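You operate a simulated robot arm through the tools that you are given. There is no shell and no other tool.

You are at the controls of a simulated robot arm. One attempt, no reset.

TASK
Set the controls near the grey workbench. At the end: the red rocker is switched on; the yellow rocker is switched on; the green rocker is switched on; the blue rocker is switched on; whatever was shut is shut again. Leave all else as you found it, and nothing knocked over.

It is judged by the outcome, as a careful person would: the job done as asked, and still so three seconds after it is handed in. It fails if anything else is knocked over, pushed out of place, dropped, spilled or broken.

THE ROBOT
A 7-joint arm with a two-finger parallel gripper, fixed in place. Base frame: the origin is at the foot of the arm, x ahead of it, y to its left, z up; the work surface is at about z = 0. Units: mm, degrees, N and s.
With the tool pointing down near the work surface it reaches from about 260 to 680 mm from the base axis. Its first joint turns from -166.0 to 166.0 degrees. Payload 2.5 kg.
Tool frame: the origin (TCP) lies between the finger pads and is the grasp point; the fingertips stand 30 mm ahead of it; z points along the fingers, y is the line along which they close. Largest opening 94 mm; finger width 28, thickness 10; the body of the gripper, 50 by 96 mm, starts 55 mm behind the TCP.
Orientation is that of the tool frame in the base frame, as [roll, pitch, yaw] about the fixed x, y, z axes, in that order (R = Rz(yaw) Ry(pitch) Rx(roll)). With the fingers straight down and closing along the base's y, the tool's x points along the base's -x, its y along +y and its z along -z.

THE INTERFACE
- The arm moves only by the tool nudge_tool. Its argument "series" is one flat list of numbers, 7 for each row, row after row: the opening in per cent of the stroke, from 0 (shut) to 100 (fully open), then the shift along the tool's x, y, z in units of 250 mm (1.0 is 250 mm), then the turn, a rotation vector about the tool's x, y, z in units of 180 degrees (1.0 is 180 degrees). In form: [hand, tx, ty, tz, ax, ay, az, hand, tx, ty, tz, ax, ay, az, ...]. A call has 1 to 20 rows; each row is the pose to reach, as a shift and turn from the pose commanded when the call began, along the tool's axes at that moment. A call with a number of a shift or a turn outside -1 to 1 is refused whole. Each row takes 0.2 s and may step no farther than 50 mm and 8.6 degrees from the row before; otherwise, or with a gripper value out of range, the whole call is refused. A pose out of reach is approached as far as the arm can. The call stops where the force on the tool passes 40 N (or 10 N more than at its start, if that is more) or the arm is blocked; 0.2 s more then pass. The fingers move at their own pace (about 72 mm/s each) and stop on an object; they squeeze with about 37 N. The grip force told is the motor's: it shows also when the fingers shut on nothing. Time passes only in rows, and 0.2 s behind the last, so rows that repeat a pose let the fingers close. The reply holds the time, the measured pose of the TCP, the force on the tool along the base axes, the opening and the grip force, in the units named above and with some noise, with the torque about the TCP (base axes, N m) and any sound that the robot's microphone picked up, and new pictures: "pictures" is both (left out), scene, wrist or none.
- Cameras (640 x 400 px; columns grow to the right, rows downward): "scene" is fixed at [400.5, -652.7, 623.6]; the picture's right is [0.72, 0.69, 0.00], its down [0.50, -0.52, -0.69] and it looks along [-0.48, 0.50, -0.72] (base axes); focal length 366 px, centre (320, 200). "wrist" rides on the gripper at [76, 14, -102] in the tool frame; the picture's right is [-0.18, 0.98, 0.00], its down [-0.75, -0.14, -0.64] and it looks along [-0.63, -0.12, 0.77] (tool axes); focal length 243 px, centre (320, 200). There is no depth. A picture from a camera that has moved, and an enlarged one, comes with that camera's place and axes in the base frame and with its lens.
- enlarge(camera, box): a new picture of the part [left, top, right, bottom] of that camera's present view, enlarged. No time passes.
- close_job(): hands the job in; it is judged then, once.

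Nothing tells you positions but the pictures and the camera data. Unless the task says otherwise, let go and move clear before handing in.

The tools are called after "Emit:" as name(argument=value, ...) on one line, values as JSON. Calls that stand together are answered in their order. nudge_tool: Moves the arm, as the interface text tells. Its arguments: {"type":"object","properties":{"series":{"type":"array"},"pictures":{"type":"string","enum":["both","scene","wrist","none"]}},"required":["series"]} The other tools are called the same way: enlarge (camera, box) takes an enlarged picture of a part of a camera's view; close_job () hands the job in.

At the start:

```text
time_s: 0.0
eef_pos: [275.6, -440.7, 386.9]
tcp_rot: [180.0, 0.1, 179.9]
force: [-0.1, 0.1, 0.5]
torque: [0.01, 0.02, -0.03]
gripper_width: 94.0
grasp_force: 0.0
```

scene: 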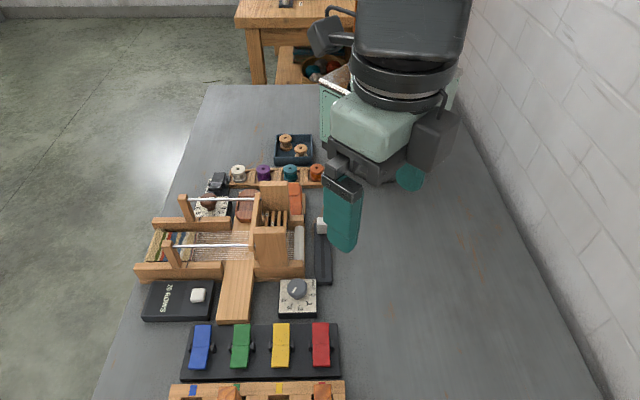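
wrist: 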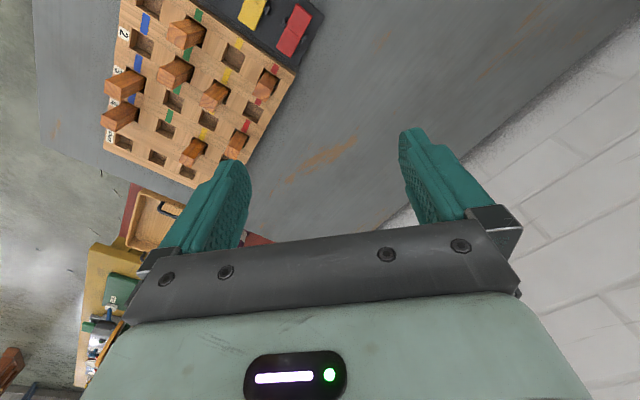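

I see a loom, a row of four coloured rockers on a dark panel, a peg board in front of it, a dial and a black box. I'll look closer before moving anything.

Emit:
enlarge(camera="scene", box=[130, 270, 350, 400])

Emit:
enlarge(camera="wrist", box=[80, 0, 340, 200])

Emit:
enlarge(camera="scene", box=[130, 120, 350, 330])

```text
2.91 times, centred on (240, 335) of scene
camera zoom: at [400.5, -652.7, 623.6], right [0.72, 0.69, 0.0], down [0.5, -0.52, -0.69], along [-0.48, 0.5, -0.72], focal length 1064 px, centre (553, -193)
```

zoom: 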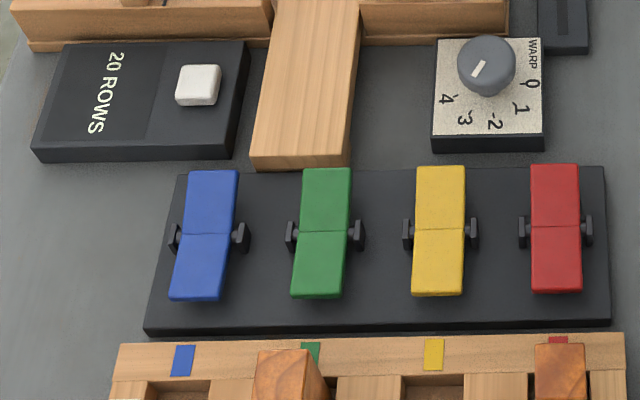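

```text
2.00 times, centred on (210, 100) of wrist
camera zoom: at [200.8, -426.8, 490.3], right [0.18, 0.98, 0.0], down [0.75, -0.14, 0.64], along [0.63, -0.12, -0.77], focal length 485 px, centre (540, 400)
```

zoom: 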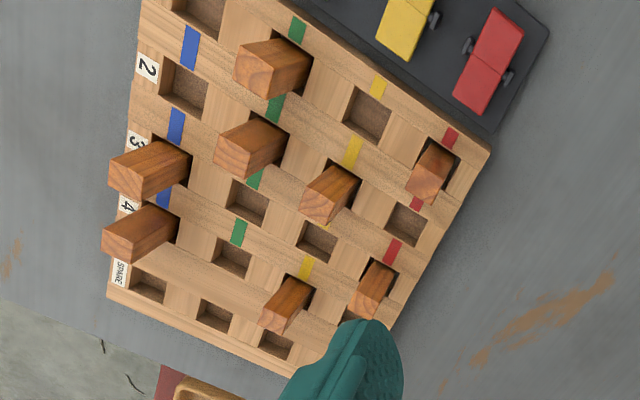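

```text
1.90 times, centred on (240, 225) of scene
camera zoom: at [400.5, -652.7, 623.6], right [0.72, 0.69, 0.0], down [0.5, -0.52, -0.69], along [-0.48, 0.5, -0.72], focal length 696 px, centre (472, 152)
```

zoom: 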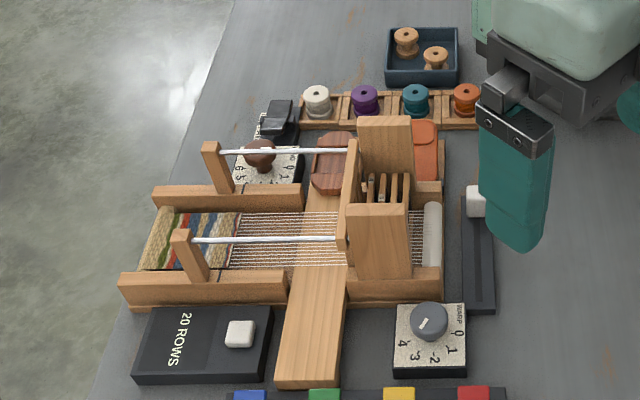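

The rocker panel runs at about 45° to the base axes, from blue near (93, -613) to red near (233, -476). I'll zoom in tightly on each rocker to read its tilt and look for any marking or cover.

Emit:
enlarge(camera="scene", box=[180, 310, 265, 390])

Emit:
enlarge(camera="scene", box=[260, 310, 345, 390])

Emit:
enlarge(camera="wrist", box=[220, 0, 340, 75])

Emit:
enlarge(camera="scene", box=[240, 170, 340, 290])

```text
5.00 times, centred on (222, 350) of scene
camera zoom: at [400.5, -652.7, 623.6], right [0.72, 0.69, 0.0], down [0.5, -0.52, -0.69], along [-0.48, 0.5, -0.72], focal length 1828 px, centre (808, -550)
```

zoom: 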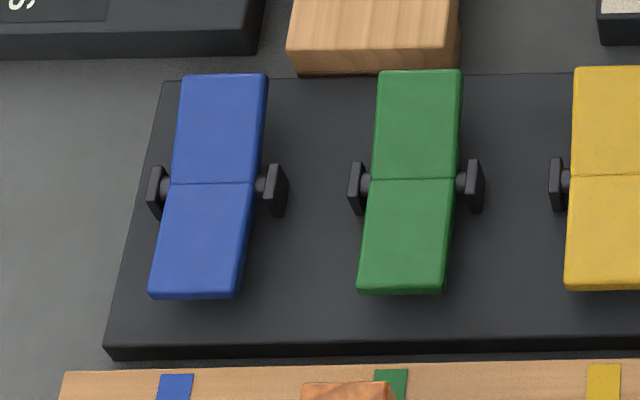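

```text
5.00 times, centred on (302, 350) of scene
camera zoom: at [400.5, -652.7, 623.6], right [0.72, 0.69, 0.0], down [0.5, -0.52, -0.69], along [-0.48, 0.5, -0.72], focal length 1828 px, centre (408, -550)
```

zoom: 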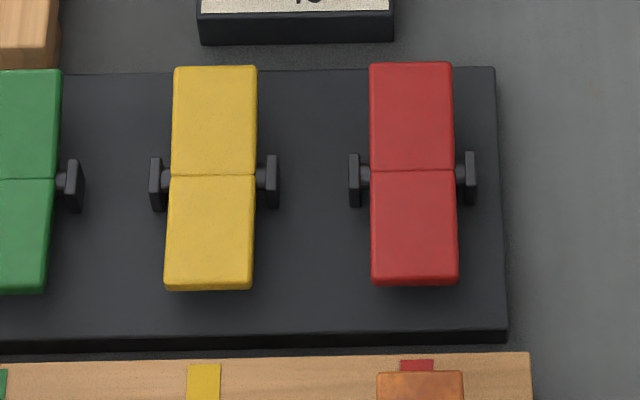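

```text
5.33 times, centred on (280, 38) of wrist
camera zoom: at [200.8, -426.8, 490.3], right [0.18, 0.98, 0.0], down [0.75, -0.14, 0.64], along [0.63, -0.12, -0.77], focal length 1294 px, centre (533, 1067)
```

zoom: 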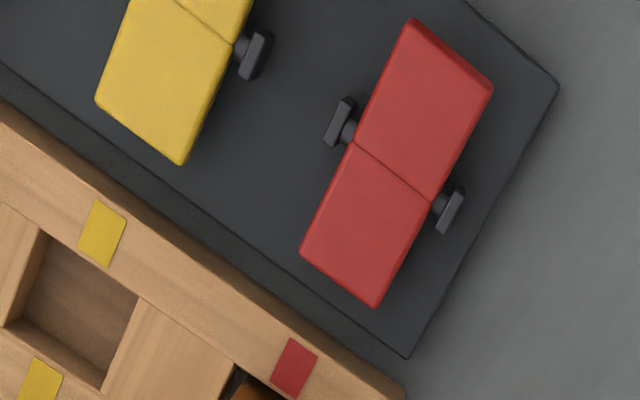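

```text
3.33 times, centred on (290, 230) of scene
camera zoom: at [400.5, -652.7, 623.6], right [0.72, 0.69, 0.0], down [0.5, -0.52, -0.69], along [-0.48, 0.5, -0.72], focal length 1219 px, centre (420, 100)
```

zoom: 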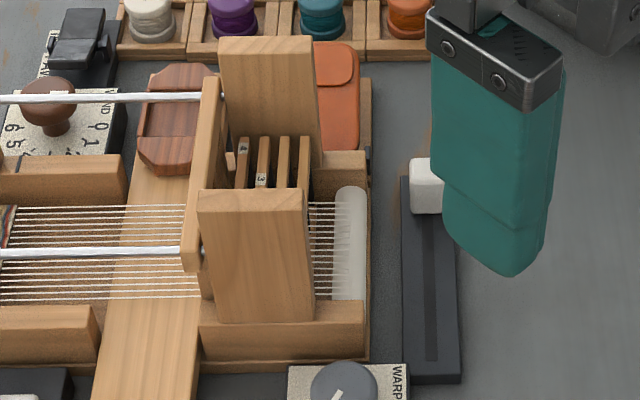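

The rockers have no markings. Triangulating the red one from both views, its end nearest the peg board sits low and its loom-side end sits high, and all four look alike. Next I'll move to a higher viewing pose over the panel, turned to line up with it, to confirm.

Emit:
nudge_tool(series=[100, 0.103, -0.0415, 0.058, 0, 0, 0.0417, 100, 0.206, -0.083, 0.116, 0, 0, 0.0833, 100, 0.309, -0.1245, 0.174, 0, 0, 0.125, 100, 0.412, -0.166, 0.232, 0, 0, 0.1667, 100, 0.515, -0.2075, 0.29, 0, 0, 0.2083, 100, 0.618, -0.249, 0.348, 0, 0, 0.25], pictures="both")

```text
time_s: 1.4
eef_pos: [120.4, -502.6, 299.7]
tcp_rot: [179.9, 0.0, 134.8]
force: [-0.1, -0.6, 0.6]
torque: [-0.01, 0.01, -0.02]
gripper_width: 93.8
grasp_force: 0.2
camera wrist: at [78.1, -439.0, 403.5], right [0.83, 0.56, 0.0], down [0.43, -0.63, 0.64], along [0.36, -0.53, -0.77], focal length 243 px, centre (320, 200)
```

scene: 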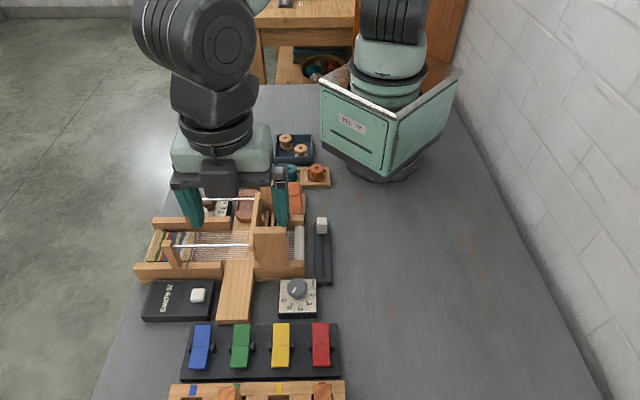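
wrist: 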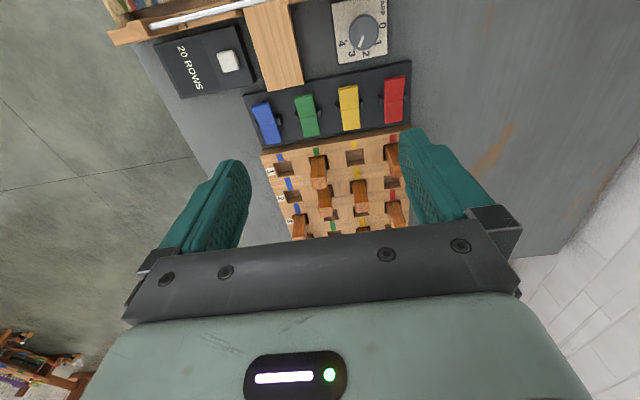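

Emit:
enlarge(camera="wrist", box=[235, 50, 425, 165])

Emit:
enlarge(camera="wrist", box=[245, 80, 335, 150])

Emit:
enlarge(camera="wrist", box=[325, 65, 415, 140])

Emit:
enlarge(camera="wrist", box=[100, 0, 420, 150])

```text
3.37 times, centred on (330, 108) of wrist
camera zoom: at [78.1, -439.0, 403.5], right [0.83, 0.56, 0.0], down [0.43, -0.63, 0.64], along [0.36, -0.53, -0.77], focal length 817 px, centre (286, 512)
```

zoom: 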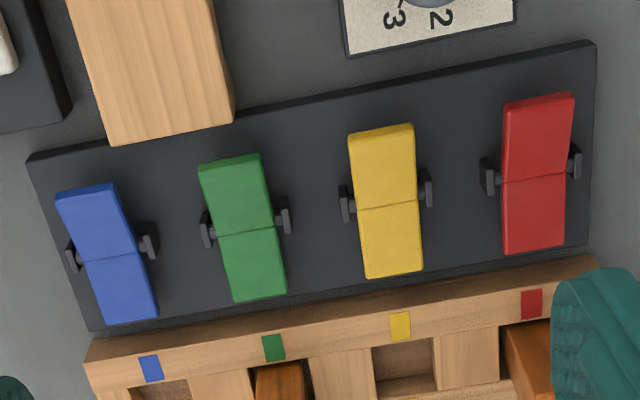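

```text
5.71 times, centred on (290, 115) of wrist
camera zoom: at [78.1, -439.0, 403.5], right [0.83, 0.56, 0.0], down [0.43, -0.63, 0.64], along [0.36, -0.53, -0.77], focal length 1386 px, centre (491, 686)
```

zoom: 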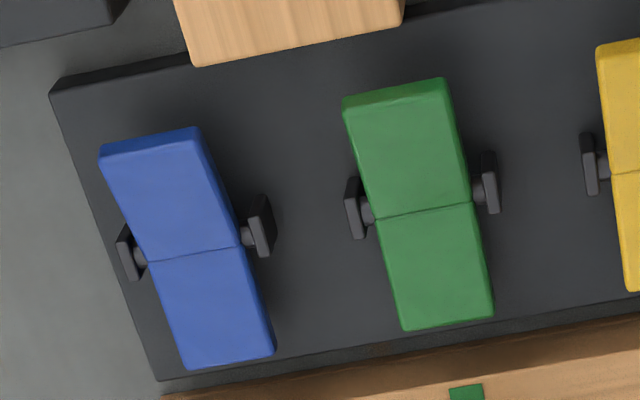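

```text
5.33 times, centred on (370, 102) of wrist
camera zoom: at [78.1, -439.0, 403.5], right [0.83, 0.56, 0.0], down [0.43, -0.63, 0.64], along [0.36, -0.53, -0.77], focal length 1294 px, centre (53, 720)
```

zoom: 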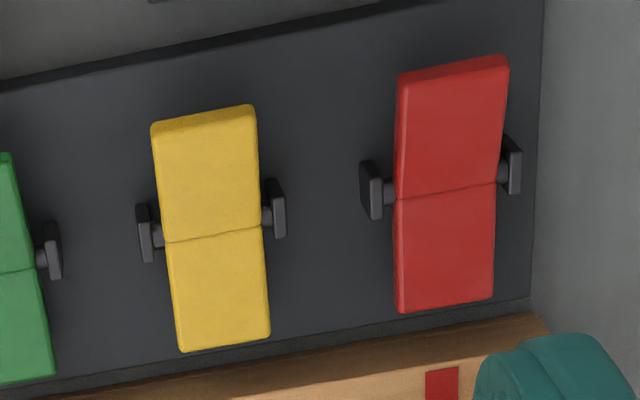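

```text
2.00 times, centred on (260, 75) of wrist
camera zoom: at [78.1, -439.0, 403.5], right [0.83, 0.56, 0.0], down [0.43, -0.63, 0.64], along [0.36, -0.53, -0.77], focal length 485 px, centre (440, 450)
```

zoom: 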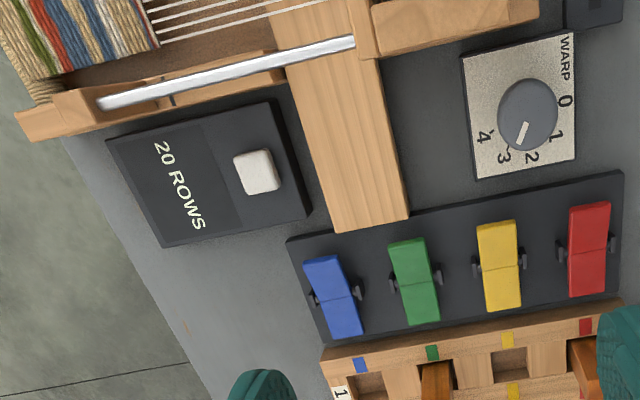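

All four rockers are in the same state, with the peg-board end down and the loom-side end up at about z = 44. Their pivots sit about 65 mm apart. With the fingers closed, I'll hover over the raised end of the red rocker first, so I can watch how it responds before doing the others.

Emit:
nudge_tool(series=[0, -0.052, 0.133, 0.1, 0, 0, 0, 0, -0.104, 0.265, 0.22, 0, 0, 0, 0, -0.156, 0.398, 0.34, 0, 0, 0, 0, -0.156, 0.398, 0.48, 0, 0, 0, 0, -0.156, 0.398, 0.62, 0, 0, 0, 0, -0.156, 0.398, 0.76, 0, 0, 0], pictures="both")

```text
time_s: 2.8
eef_pos: [219.3, -461.1, 109.3]
tcp_rot: [-180.0, 0.0, 134.9]
force: [-0.7, 0.5, 0.0]
torque: [0.01, -0.01, -0.01]
gripper_width: 0.2
grasp_force: 32.7
camera wrist: at [176.8, -397.1, 213.3], right [0.83, 0.56, 0.0], down [0.43, -0.63, 0.64], along [0.36, -0.53, -0.77], focal length 243 px, centre (320, 200)
```

scene: 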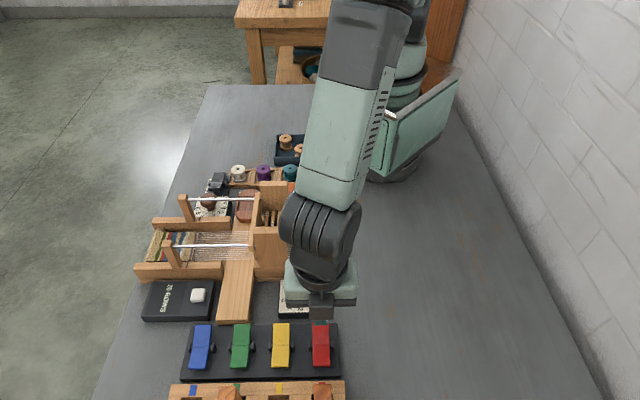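
wrist: 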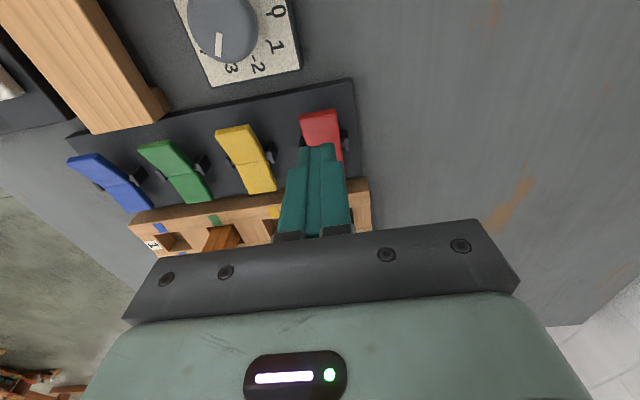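

Emit:
enlarge(camera="scene", box=[260, 260, 380, 390])

Emit:
enlarge(camera="wrist", box=[60, 70, 400, 260])

```text
3.08 times, centred on (320, 325) of scene
camera zoom: at [400.5, -652.7, 623.6], right [0.72, 0.69, 0.0], down [0.5, -0.52, -0.69], along [-0.48, 0.5, -0.72], focal length 1125 px, centre (320, -185)
```

zoom: 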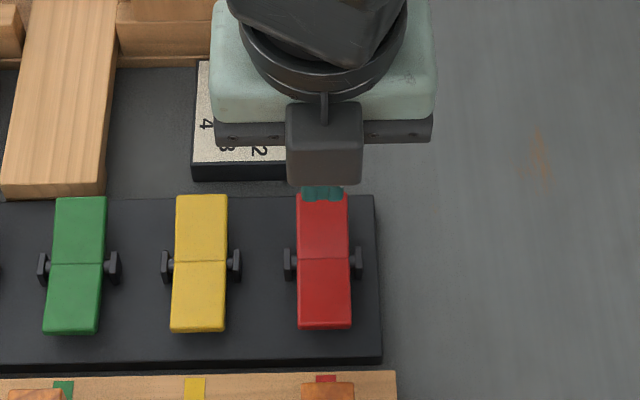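

```text
1.88 times, centred on (230, 165) of wrist
camera zoom: at [176.8, -397.1, 213.3], right [0.83, 0.56, 0.0], down [0.43, -0.63, 0.64], along [0.36, -0.53, -0.77], focal length 457 px, centre (489, 266)
```

zoom: 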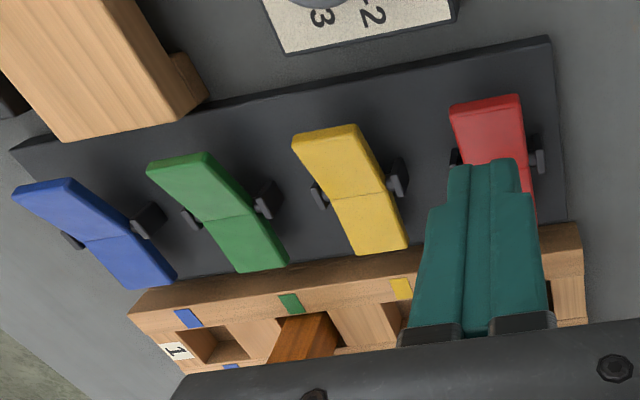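

The fingertips are above the raised end of the red rocker. I'll descend in small steps and press it.

Emit:
nudge_tool(series=[0, 0, 0, 0.06, 0, 0, 0, 0, 0, 0, 0.12, 0, 0, 0, 0, 0, 0, 0.136, 0, 0, 0, 0, 0, 0, 0.148, 0, 0, 0, 0, 0, 0, 0.16, 0, 0, 0, 0, 0, 0, 0.172, 0, 0, 0, 0, 0, 0, 0.184, 0, 0, 0], pictures="both")

```text
time_s: 4.4
eef_pos: [220.6, -460.2, 63.1]
tcp_rot: [-180.0, 0.0, 135.0]
force: [0.2, -0.2, 0.4]
torque: [-0.04, -0.02, 0.01]
gripper_width: 0.0
grasp_force: 33.2
camera wrist: at [176.7, -396.8, 167.2], right [0.83, 0.56, 0.0], down [0.43, -0.63, 0.64], along [0.36, -0.53, -0.77], focal length 243 px, centre (320, 200)
```

scene: 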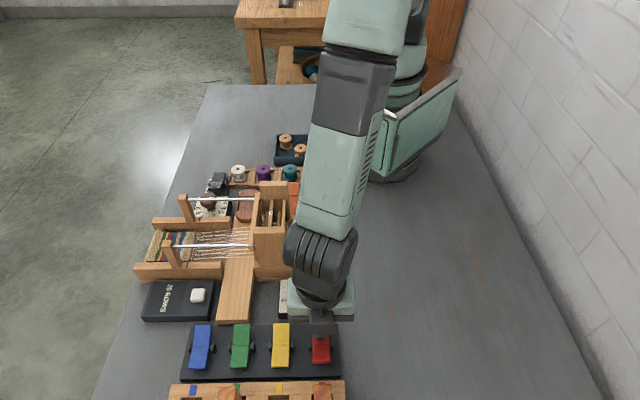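
wrist: 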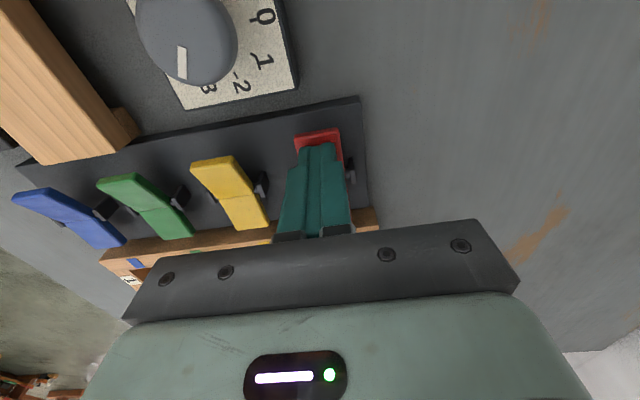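

Emit:
enlarge(camera="scene", box=[260, 260, 380, 390])

Emit:
enlarge(camera="wrist", box=[180, 80, 400, 250])

Emit:
enlarge(camera="scene", box=[240, 170, 340, 290])

```text
3.08 times, centred on (320, 325) of scene
camera zoom: at [400.5, -652.7, 623.6], right [0.72, 0.69, 0.0], down [0.5, -0.52, -0.69], along [-0.48, 0.5, -0.72], focal length 1125 px, centre (320, -185)
```

zoom: 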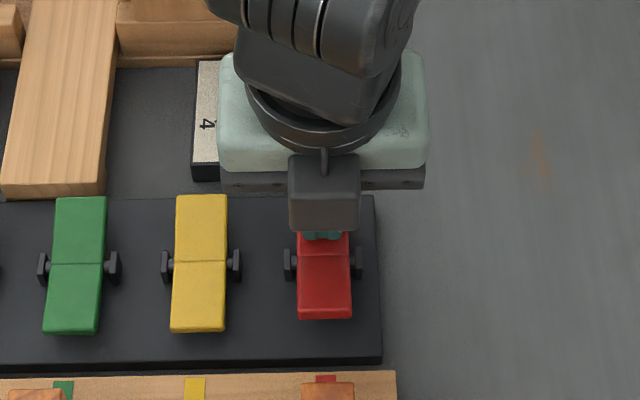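

```text
2.35 times, centred on (290, 165) of wrist
camera zoom: at [176.7, -396.8, 167.2], right [0.83, 0.56, 0.0], down [0.43, -0.63, 0.64], along [0.36, -0.53, -0.77], focal length 571 px, centre (391, 282)
```

zoom: 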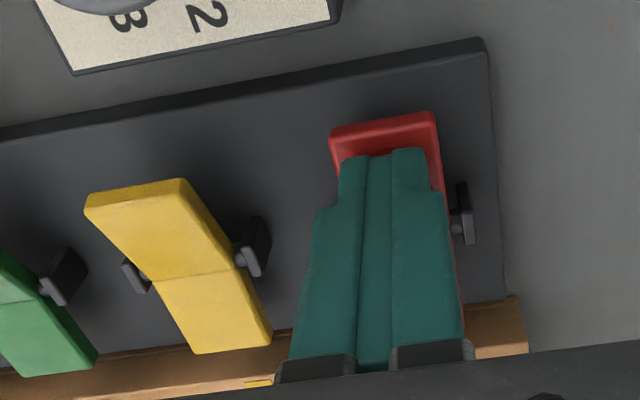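

```text
3.33 times, centred on (290, 230) of scene
camera zoom: at [400.5, -652.7, 623.6], right [0.72, 0.69, 0.0], down [0.5, -0.52, -0.69], along [-0.48, 0.5, -0.72], focal length 1219 px, centre (420, 100)
```

zoom: 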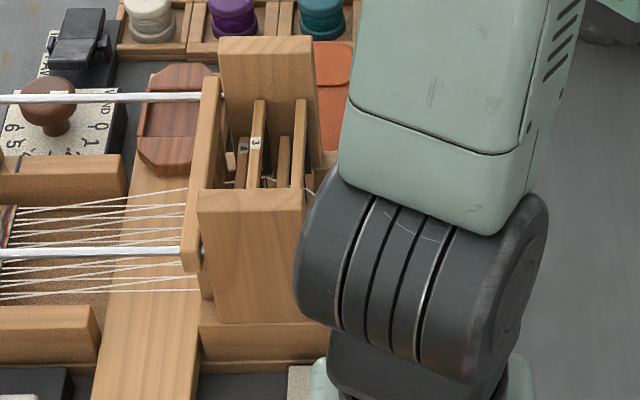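

Red has flipped over, and heddle frames 1 and 3 rose, which matches red's pegs on the tie-up board. So loom-side end down is "on". I'll lift off, check that it holds, and move over to yellow.

Emit:
nudge_tool(series=[0, 0, 0, -0.09, 0, 0, 0, 0, 0, 0, -0.18, 0, 0, 0, 0, 0, -0.13, -0.18, 0, 0, 0, 0, 0, -0.259, -0.18, 0, 0, 0, 0, 0, -0.259, -0.18, 0, 0, 0], pictures="both")

```text
time_s: 5.6
eef_pos: [174.0, -505.6, 108.4]
tcp_rot: [-179.9, 0.0, 135.0]
force: [-0.6, -1.0, -0.2]
torque: [0.01, 0.02, -0.01]
gripper_width: 0.0
grasp_force: 32.8
camera wrist: at [130.8, -442.4, 211.9], right [0.82, 0.57, 0.0], down [0.43, -0.63, 0.64], along [0.36, -0.53, -0.77], focal length 243 px, centre (320, 200)
```

scene: 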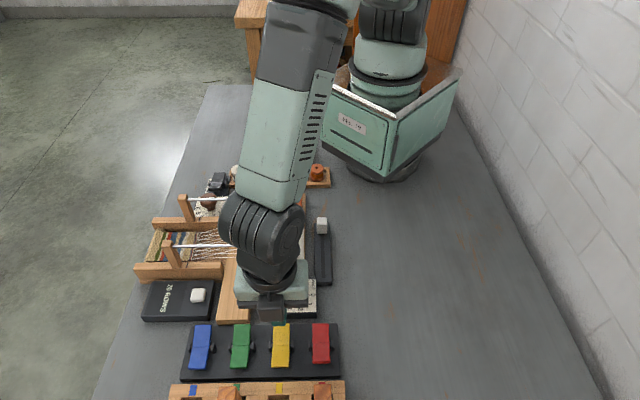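
wrist: 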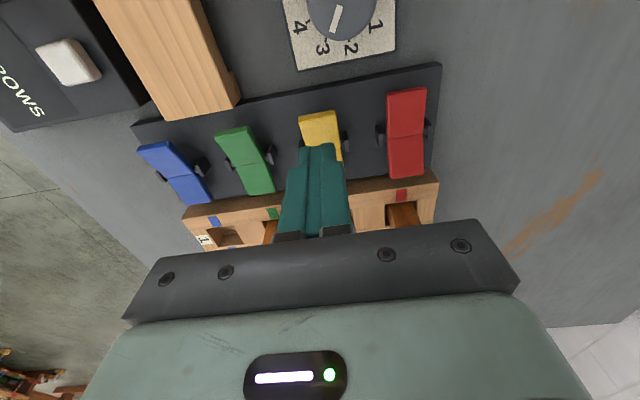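

Emit:
enlarge(camera="wrist", box=[130, 50, 450, 240])

Emit:
enlarge(camera="scene", box=[230, 270, 350, 390])

```text
2.00 times, centred on (290, 145) of wrist
camera zoom: at [130.8, -442.4, 211.9], right [0.82, 0.57, 0.0], down [0.43, -0.63, 0.64], along [0.36, -0.53, -0.77], focal length 485 px, centre (380, 310)
```

zoom: 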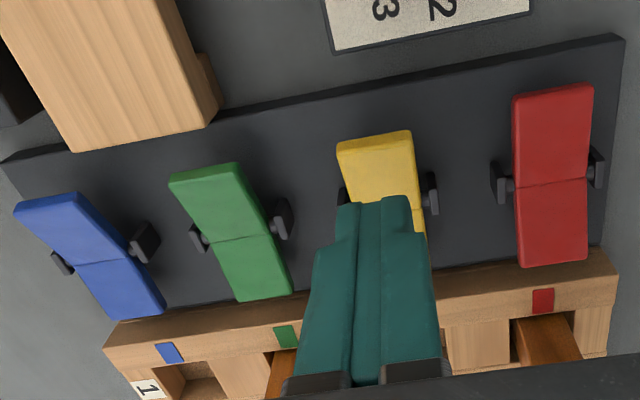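

```text
3.33 times, centred on (290, 330) of scene
camera zoom: at [400.5, -652.7, 623.6], right [0.72, 0.69, 0.0], down [0.5, -0.52, -0.69], along [-0.48, 0.5, -0.72], focal length 1219 px, centre (420, -233)
```

zoom: 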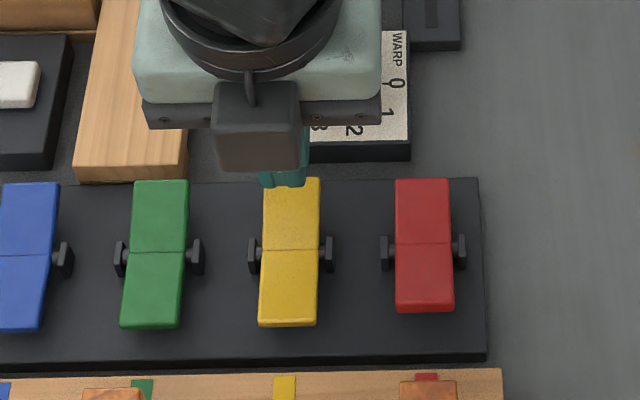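

Emit:
enlarge(camera="scene", box=[260, 310, 345, 390])

Emit:
enlarge(camera="wrist", box=[360, 75, 450, 190])

Emit:
enlarge(camera="wrist", box=[130, 100, 290, 220])

```text
5.00 times, centred on (302, 350) of scene
camera zoom: at [400.5, -652.7, 623.6], right [0.72, 0.69, 0.0], down [0.5, -0.52, -0.69], along [-0.48, 0.5, -0.72], focal length 1828 px, centre (408, -550)
```

zoom: 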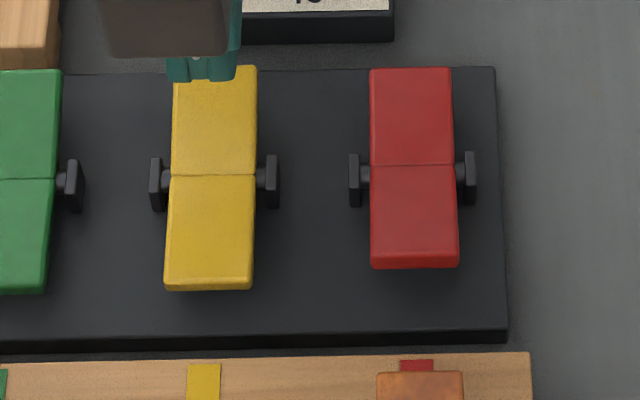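

```text
3.48 times, centred on (405, 132) of wrist
camera zoom: at [130.8, -442.4, 211.9], right [0.82, 0.57, 0.0], down [0.43, -0.63, 0.64], along [0.36, -0.53, -0.77], focal length 844 px, centre (24, 435)
```

zoom: 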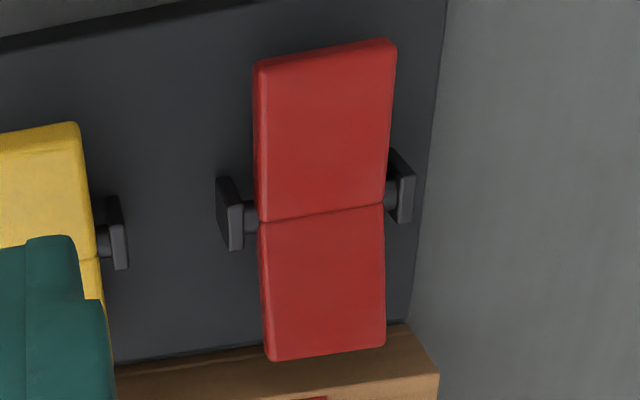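

```text
3.33 times, centred on (210, 160) of wrist
camera zoom: at [130.8, -442.4, 211.9], right [0.82, 0.57, 0.0], down [0.43, -0.63, 0.64], along [0.36, -0.53, -0.77], focal length 809 px, centre (687, 333)
```

zoom: 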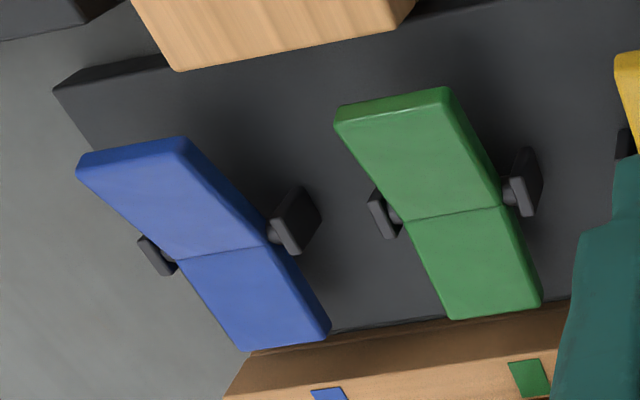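

Red is holding in its flipped position, and yellow is next under the fingertips. I'll press it the same way.

Emit:
nudge_tool(series=[0, 0, 0, 0.06, 0, 0, 0, 0, 0, 0, 0.12, 0, 0, 0, 0, 0, 0, 0.136, 0, 0, 0, 0, 0, 0, 0.148, 0, 0, 0, 0, 0, 0, 0.16, 0, 0, 0, 0, 0, 0, 0.172, 0, 0, 0, 0, 0, 0, 0.184, 0, 0, 0], pictures="both")

```text
time_s: 7.2
eef_pos: [173.1, -505.1, 61.9]
tcp_rot: [-179.9, 0.0, 135.0]
force: [0.2, 1.0, 1.1]
torque: [-0.01, 0.04, -0.01]
gripper_width: 0.1
grasp_force: 33.5
camera wrist: at [131.0, -442.1, 166.4], right [0.83, 0.56, 0.0], down [0.43, -0.63, 0.64], along [0.36, -0.53, -0.77], focal length 243 px, centre (320, 200)
```

scene: 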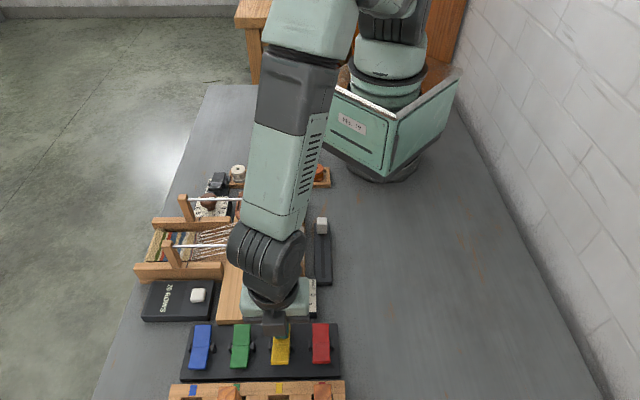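
wrist: 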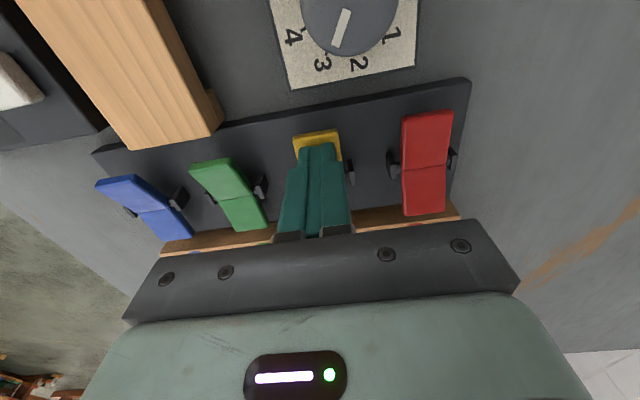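

Yellow has gone down the same way. I'll lift and move on to green.

Emit:
nudge_tool(series=[0, 0, 0, -0.09, 0, 0, 0, 0, 0, 0, -0.18, 0, 0, 0, 0, 0, -0.13, -0.184, 0, 0, 0, 0, 0, -0.259, -0.184, 0, 0, 0, 0, 0, -0.259, -0.184, 0, 0, 0], pictures="both")

```text
time_s: 8.4
eef_pos: [127.2, -552.2, 108.0]
tcp_rot: [180.0, 0.0, 135.0]
force: [0.3, -0.3, -1.0]
torque: [0.0, -0.02, -0.01]
gripper_width: 0.1
grasp_force: 32.8
camera wrist: at [84.1, -488.4, 213.2], right [0.83, 0.56, 0.0], down [0.43, -0.63, 0.64], along [0.36, -0.53, -0.77], focal length 243 px, centre (320, 200)
```

scene: 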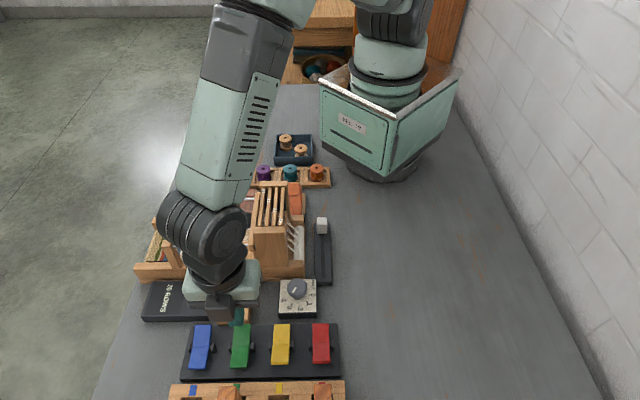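
wrist: 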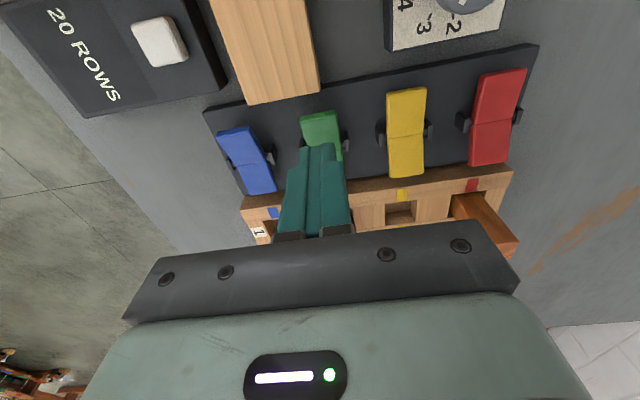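

Yellow is holding as well, and all four heddle frames now appear raised. I'm over green's raised end, about 12 mm clear of the wooden plank, and will press it now.

Emit:
nudge_tool(series=[0, 0, 0, 0.06, 0, 0, 0, 0, 0, 0, 0.12, 0, 0, 0, 0, 0, 0, 0.136, 0, 0, 0, 0, 0, 0, 0.148, 0, 0, 0, 0, 0, 0, 0.16, 0, 0, 0, 0, 0, 0, 0.172, 0, 0, 0, 0, 0, 0, 0.184, 0, 0, 0], pictures="both")

```text
time_s: 10.0
eef_pos: [127.8, -550.6, 62.3]
tcp_rot: [179.9, 0.0, 135.0]
force: [-0.7, 2.7, 2.6]
torque: [0.04, 0.02, -0.03]
gripper_width: 0.4
grasp_force: 32.6
camera wrist: at [84.9, -487.7, 166.5], right [0.83, 0.56, 0.0], down [0.43, -0.63, 0.64], along [0.36, -0.53, -0.77], focal length 243 px, centre (320, 200)
```

scene: 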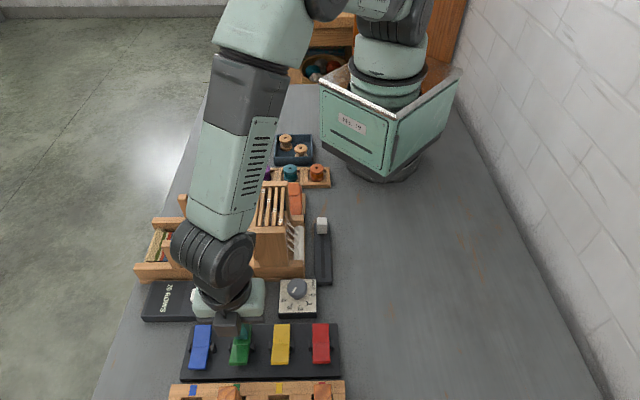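
wrist: 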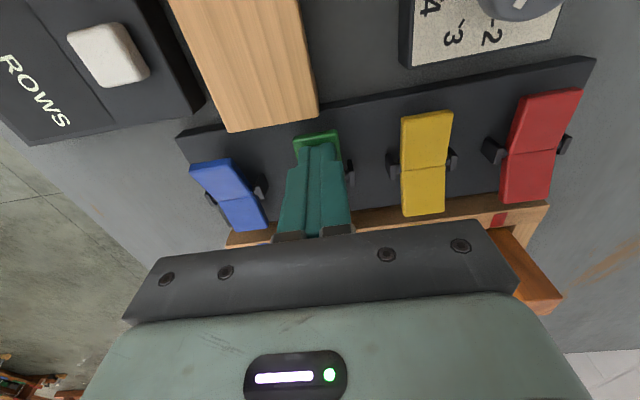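

Green has flipped, with only light contact force. I'll lift and move to blue.

Emit:
nudge_tool(series=[0, 0, 0, -0.09, 0, 0, 0, 0, 0, 0, -0.18, 0, 0, 0, 0, 0, -0.13, -0.184, 0, 0, 0, 0, 0, -0.259, -0.184, 0, 0, 0, 0, 0, -0.259, -0.184, 0, 0, 0], pictures="both")

```text
time_s: 11.2
eef_pos: [83.5, -598.5, 107.7]
tcp_rot: [179.9, -0.1, 135.0]
force: [-0.4, 0.7, 1.0]
torque: [-0.07, 0.0, 0.03]
gripper_width: 0.0
grasp_force: 32.5
camera wrist: at [39.5, -534.5, 212.0], right [0.83, 0.56, 0.0], down [0.43, -0.63, 0.64], along [0.36, -0.53, -0.77], focal length 243 px, centre (320, 200)
```

scene: 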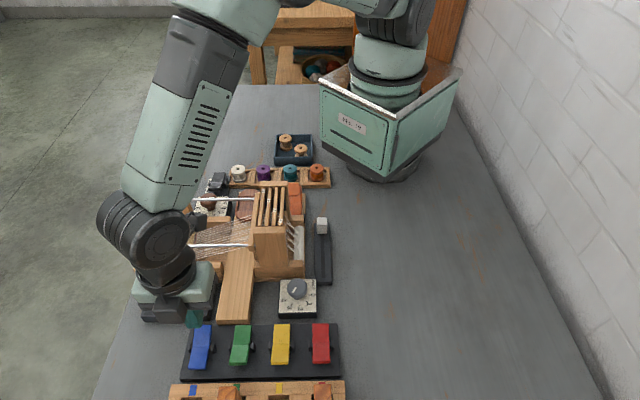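
wrist: 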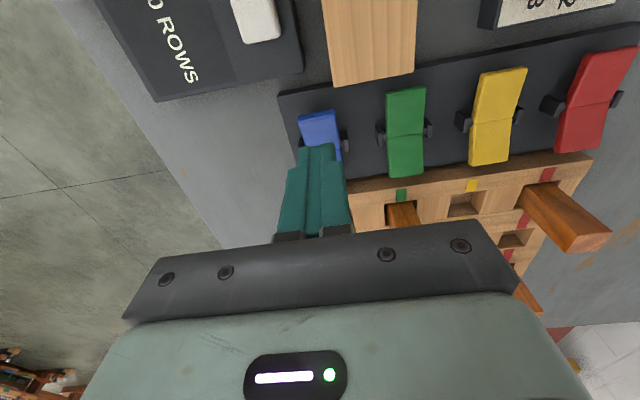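

Over blue's raised end now. I'll press it with a small shift toward the loom-side end.

Emit:
nudge_tool(series=[0, 0.006, 0, 0.06, 0, 0, 0, 0, 0.006, 0, 0.12, 0, 0, 0, 0, 0.006, 0, 0.136, 0, 0, 0, 0, 0.006, 0, 0.148, 0, 0, 0, 0, 0.006, 0, 0.16, 0, 0, 0, 0, 0.006, 0, 0.172, 0, 0, 0, 0, 0.006, 0, 0.184, 0, 0, 0], pictures="both")

```text
time_s: 12.8
eef_pos: [80.7, -596.4, 62.0]
tcp_rot: [180.0, 0.0, 135.1]
force: [0.3, 3.0, 4.8]
torque: [0.06, -0.01, 0.03]
gripper_width: 0.2
grasp_force: 32.7
camera wrist: at [38.2, -533.0, 166.5], right [0.83, 0.56, 0.0], down [0.43, -0.63, 0.64], along [0.36, -0.53, -0.77], focal length 243 px, centre (320, 200)
```

scene: 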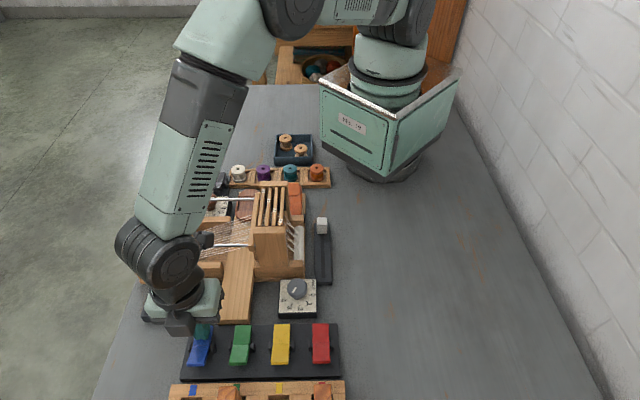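
wrist: 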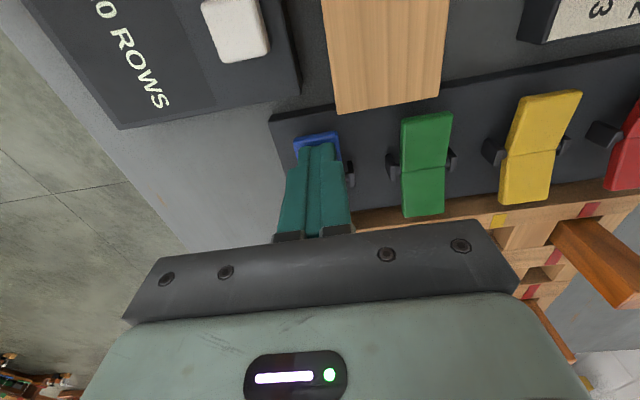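

Blue has gone down too. I'll lift straight up and return to the earlier viewing pose, so I can compare all four rockers with the starting pictures.

Emit:
nudge_tool(series=[0, 0, 0, -0.18, 0, 0, 0, 0, 0, 0, -0.36, 0, 0, 0, 0, 0.038, 0.0945, -0.52, 0, 0, 0, 0, 0.0765, 0.189, -0.67, 0, 0, 0, 0, 0.115, 0.2835, -0.81, 0, 0, 0, 0, 0.153, 0.378, -0.951, 0, 0, 0, 0, 0.153, 0.378, -0.951, 0, 0, 0], pictures="both")

```text
time_s: 14.4
eef_pos: [121.2, -502.2, 301.6]
tcp_rot: [180.0, 0.0, 135.0]
force: [-0.7, 0.6, -0.3]
torque: [0.0, -0.01, 0.01]
gripper_width: 0.1
grasp_force: 33.0
camera wrist: at [77.8, -438.6, 405.4], right [0.83, 0.56, 0.0], down [0.43, -0.63, 0.64], along [0.36, -0.53, -0.77], focal length 243 px, centre (320, 200)
```

scene: 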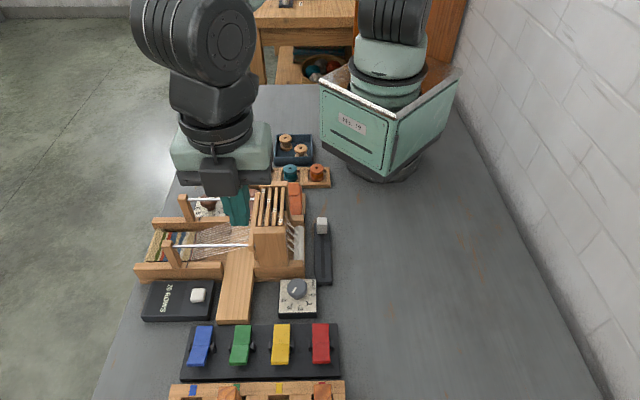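
wrist: 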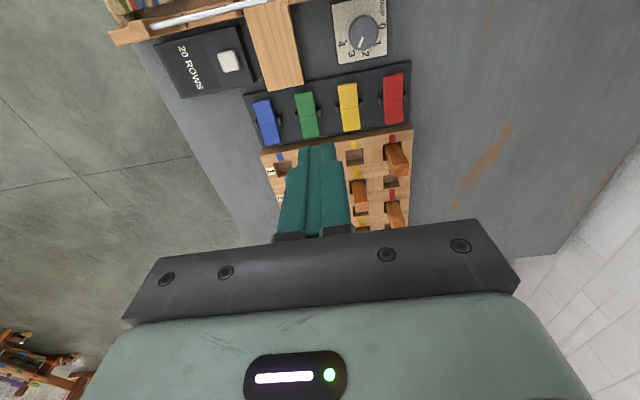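

Emit:
enlarge(camera="scene", box=[180, 310, 265, 390])

Emit:
enlarge(camera="scene", box=[260, 310, 345, 390])

Emit:
enlarge(camera="wrist", box=[235, 50, 425, 165])

Emit:
enlarge(camera="scene", box=[130, 120, 350, 330])

```text
5.00 times, centred on (222, 350) of scene
camera zoom: at [400.5, -652.7, 623.6], right [0.72, 0.69, 0.0], down [0.5, -0.52, -0.69], along [-0.48, 0.5, -0.72], focal length 1828 px, centre (808, -550)
```

zoom: 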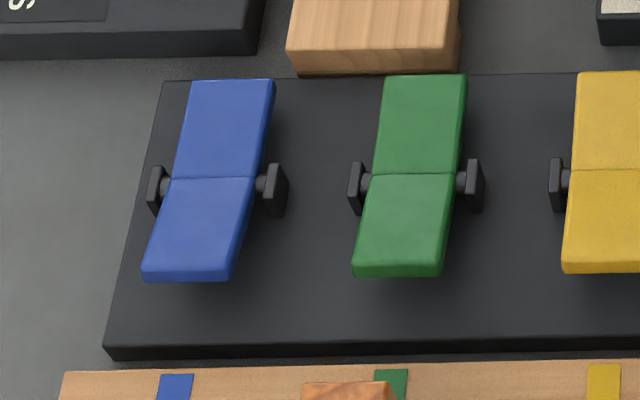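

```text
5.00 times, centred on (302, 350) of scene
camera zoom: at [400.5, -652.7, 623.6], right [0.72, 0.69, 0.0], down [0.5, -0.52, -0.69], along [-0.48, 0.5, -0.72], focal length 1828 px, centre (408, -550)
```

zoom: 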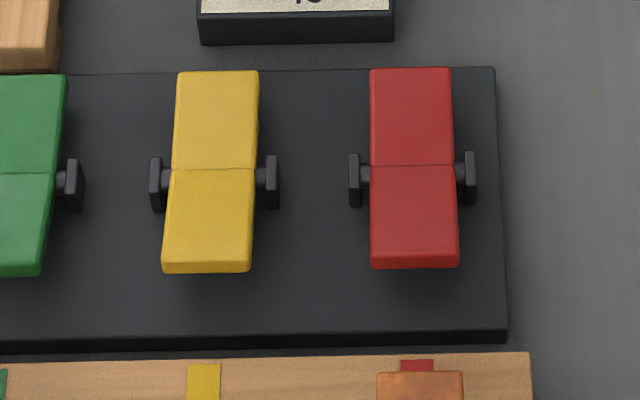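

```text
3.37 times, centred on (330, 108) of wrist
camera zoom: at [77.8, -438.6, 405.4], right [0.83, 0.56, 0.0], down [0.43, -0.63, 0.64], along [0.36, -0.53, -0.77], focal length 817 px, centre (286, 512)
```

zoom: 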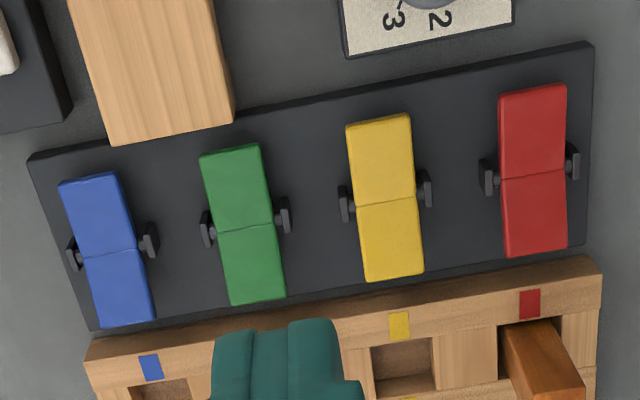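

```text
1.90 times, centred on (240, 225) of scene
camera zoom: at [400.5, -652.7, 623.6], right [0.72, 0.69, 0.0], down [0.5, -0.52, -0.69], along [-0.48, 0.5, -0.72], focal length 696 px, centre (472, 152)
```

zoom: 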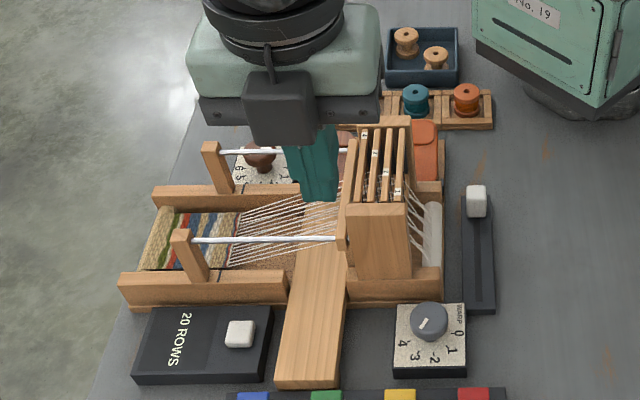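

All four rockers now sit tilted the other way and match each other, and all four heddle frames are up. The dials, slider, counter and pegs look unchanged. I'll retreat to the starting pose with the gripper open, then make a final check.

Emit:
nudge_tool(series=[100, -0.0438, 0.1018, -0.0568, 0, 0, -0.0417, 100, -0.0877, 0.2037, -0.1137, 0, 0, -0.0833, 100, -0.1315, 0.3055, -0.1705, 0, 0, -0.125, 100, -0.1753, 0.4073, -0.2273, 0, 0, -0.1667, 100, -0.2192, 0.5092, -0.2842, 0, 0, -0.2083, 100, -0.263, 0.611, -0.341, 0, 0, -0.25, 100, -0.263, 0.611, -0.341, 0, 0, -0.25, 100, -0.263, 0.611, -0.341, 0, 0, -0.25], pictures="both")

```text
time_s: 16.2
eef_pos: [275.7, -441.4, 385.1]
tcp_rot: [-180.0, 0.1, 179.9]
force: [0.7, -0.2, 0.1]
torque: [0.01, -0.01, 0.0]
gripper_width: 94.2
grasp_force: 0.0
camera wrist: at [200.6, -427.4, 489.7], right [0.18, 0.98, 0.0], down [0.75, -0.14, 0.64], along [0.63, -0.12, -0.77], focal length 243 px, centre (320, 200)
```

scene: 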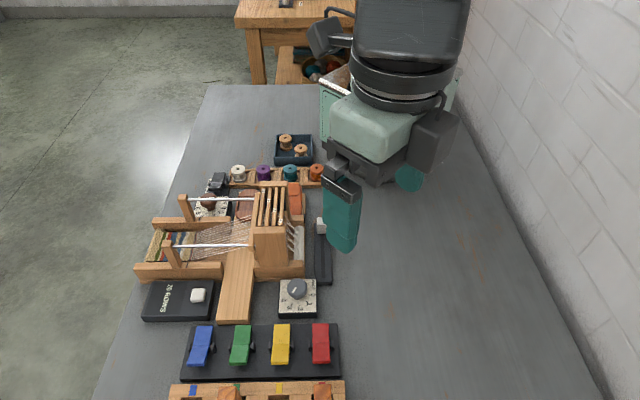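
wrist: 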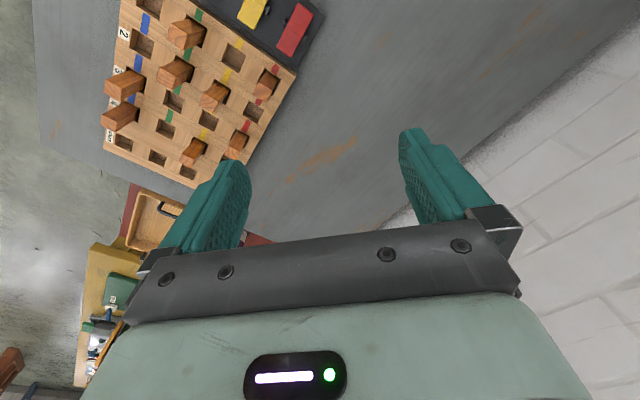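

Emit:
enlarge(camera="scene", box=[130, 270, 350, 400])

Emit:
enlarge(camera="scene", box=[130, 120, 350, 330])

```text
2.91 times, centred on (240, 335) of scene
camera zoom: at [400.5, -652.7, 623.6], right [0.72, 0.69, 0.0], down [0.5, -0.52, -0.69], along [-0.48, 0.5, -0.72], focal length 1064 px, centre (553, -193)
```

zoom: 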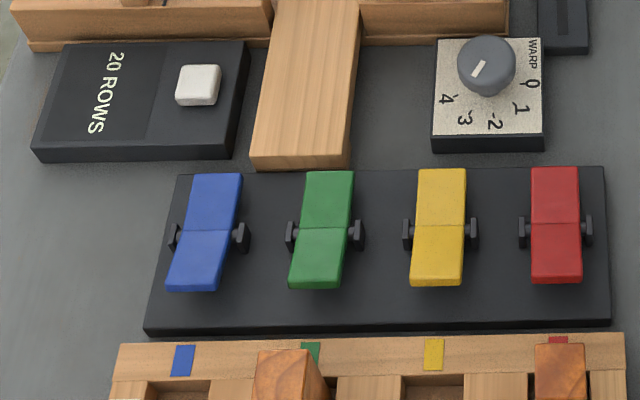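

```text
1.90 times, centred on (240, 225) of scene
camera zoom: at [400.5, -652.7, 623.6], right [0.72, 0.69, 0.0], down [0.5, -0.52, -0.69], along [-0.48, 0.5, -0.72], focal length 696 px, centre (472, 152)
```

zoom: 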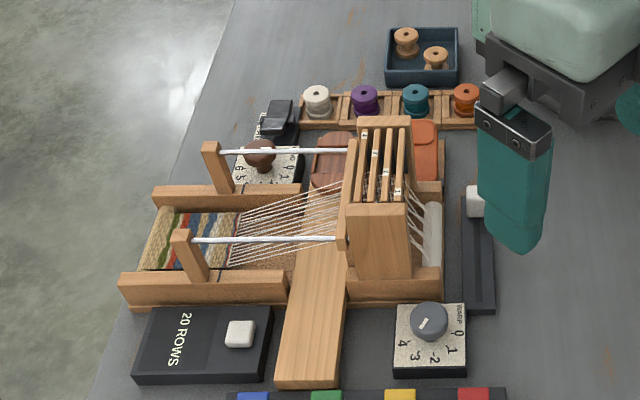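

All four rockers are holding in the on position and the heddle frames are up. Everything else looks as it did at the start: I opened nothing, and the arm is clear with the gripper open. I'm handing the job in.

Emit:
close_job()

```text
The job is handed in.
```

The red, yellow, green and blue rockers are all switched on, and the job is handed in. The final pictures showed all four holding in place.

- **Which way is on:** the rockers have no markings, so I worked it out from the loom. Pressing red's loom-side end down raised heddle frames 1 and 3, matching red's pegs on the peg board, so I pressed the same end of the other three.
- **Side effect:** all four heddle frames are now raised, because the rockers lift them.
- **Everything else:** I opened nothing, so there was nothing to shut again. The dials, slider, row counter and pegs looked unchanged, and nothing was knocked over. The arm is back at its starting pose with the gripper open.
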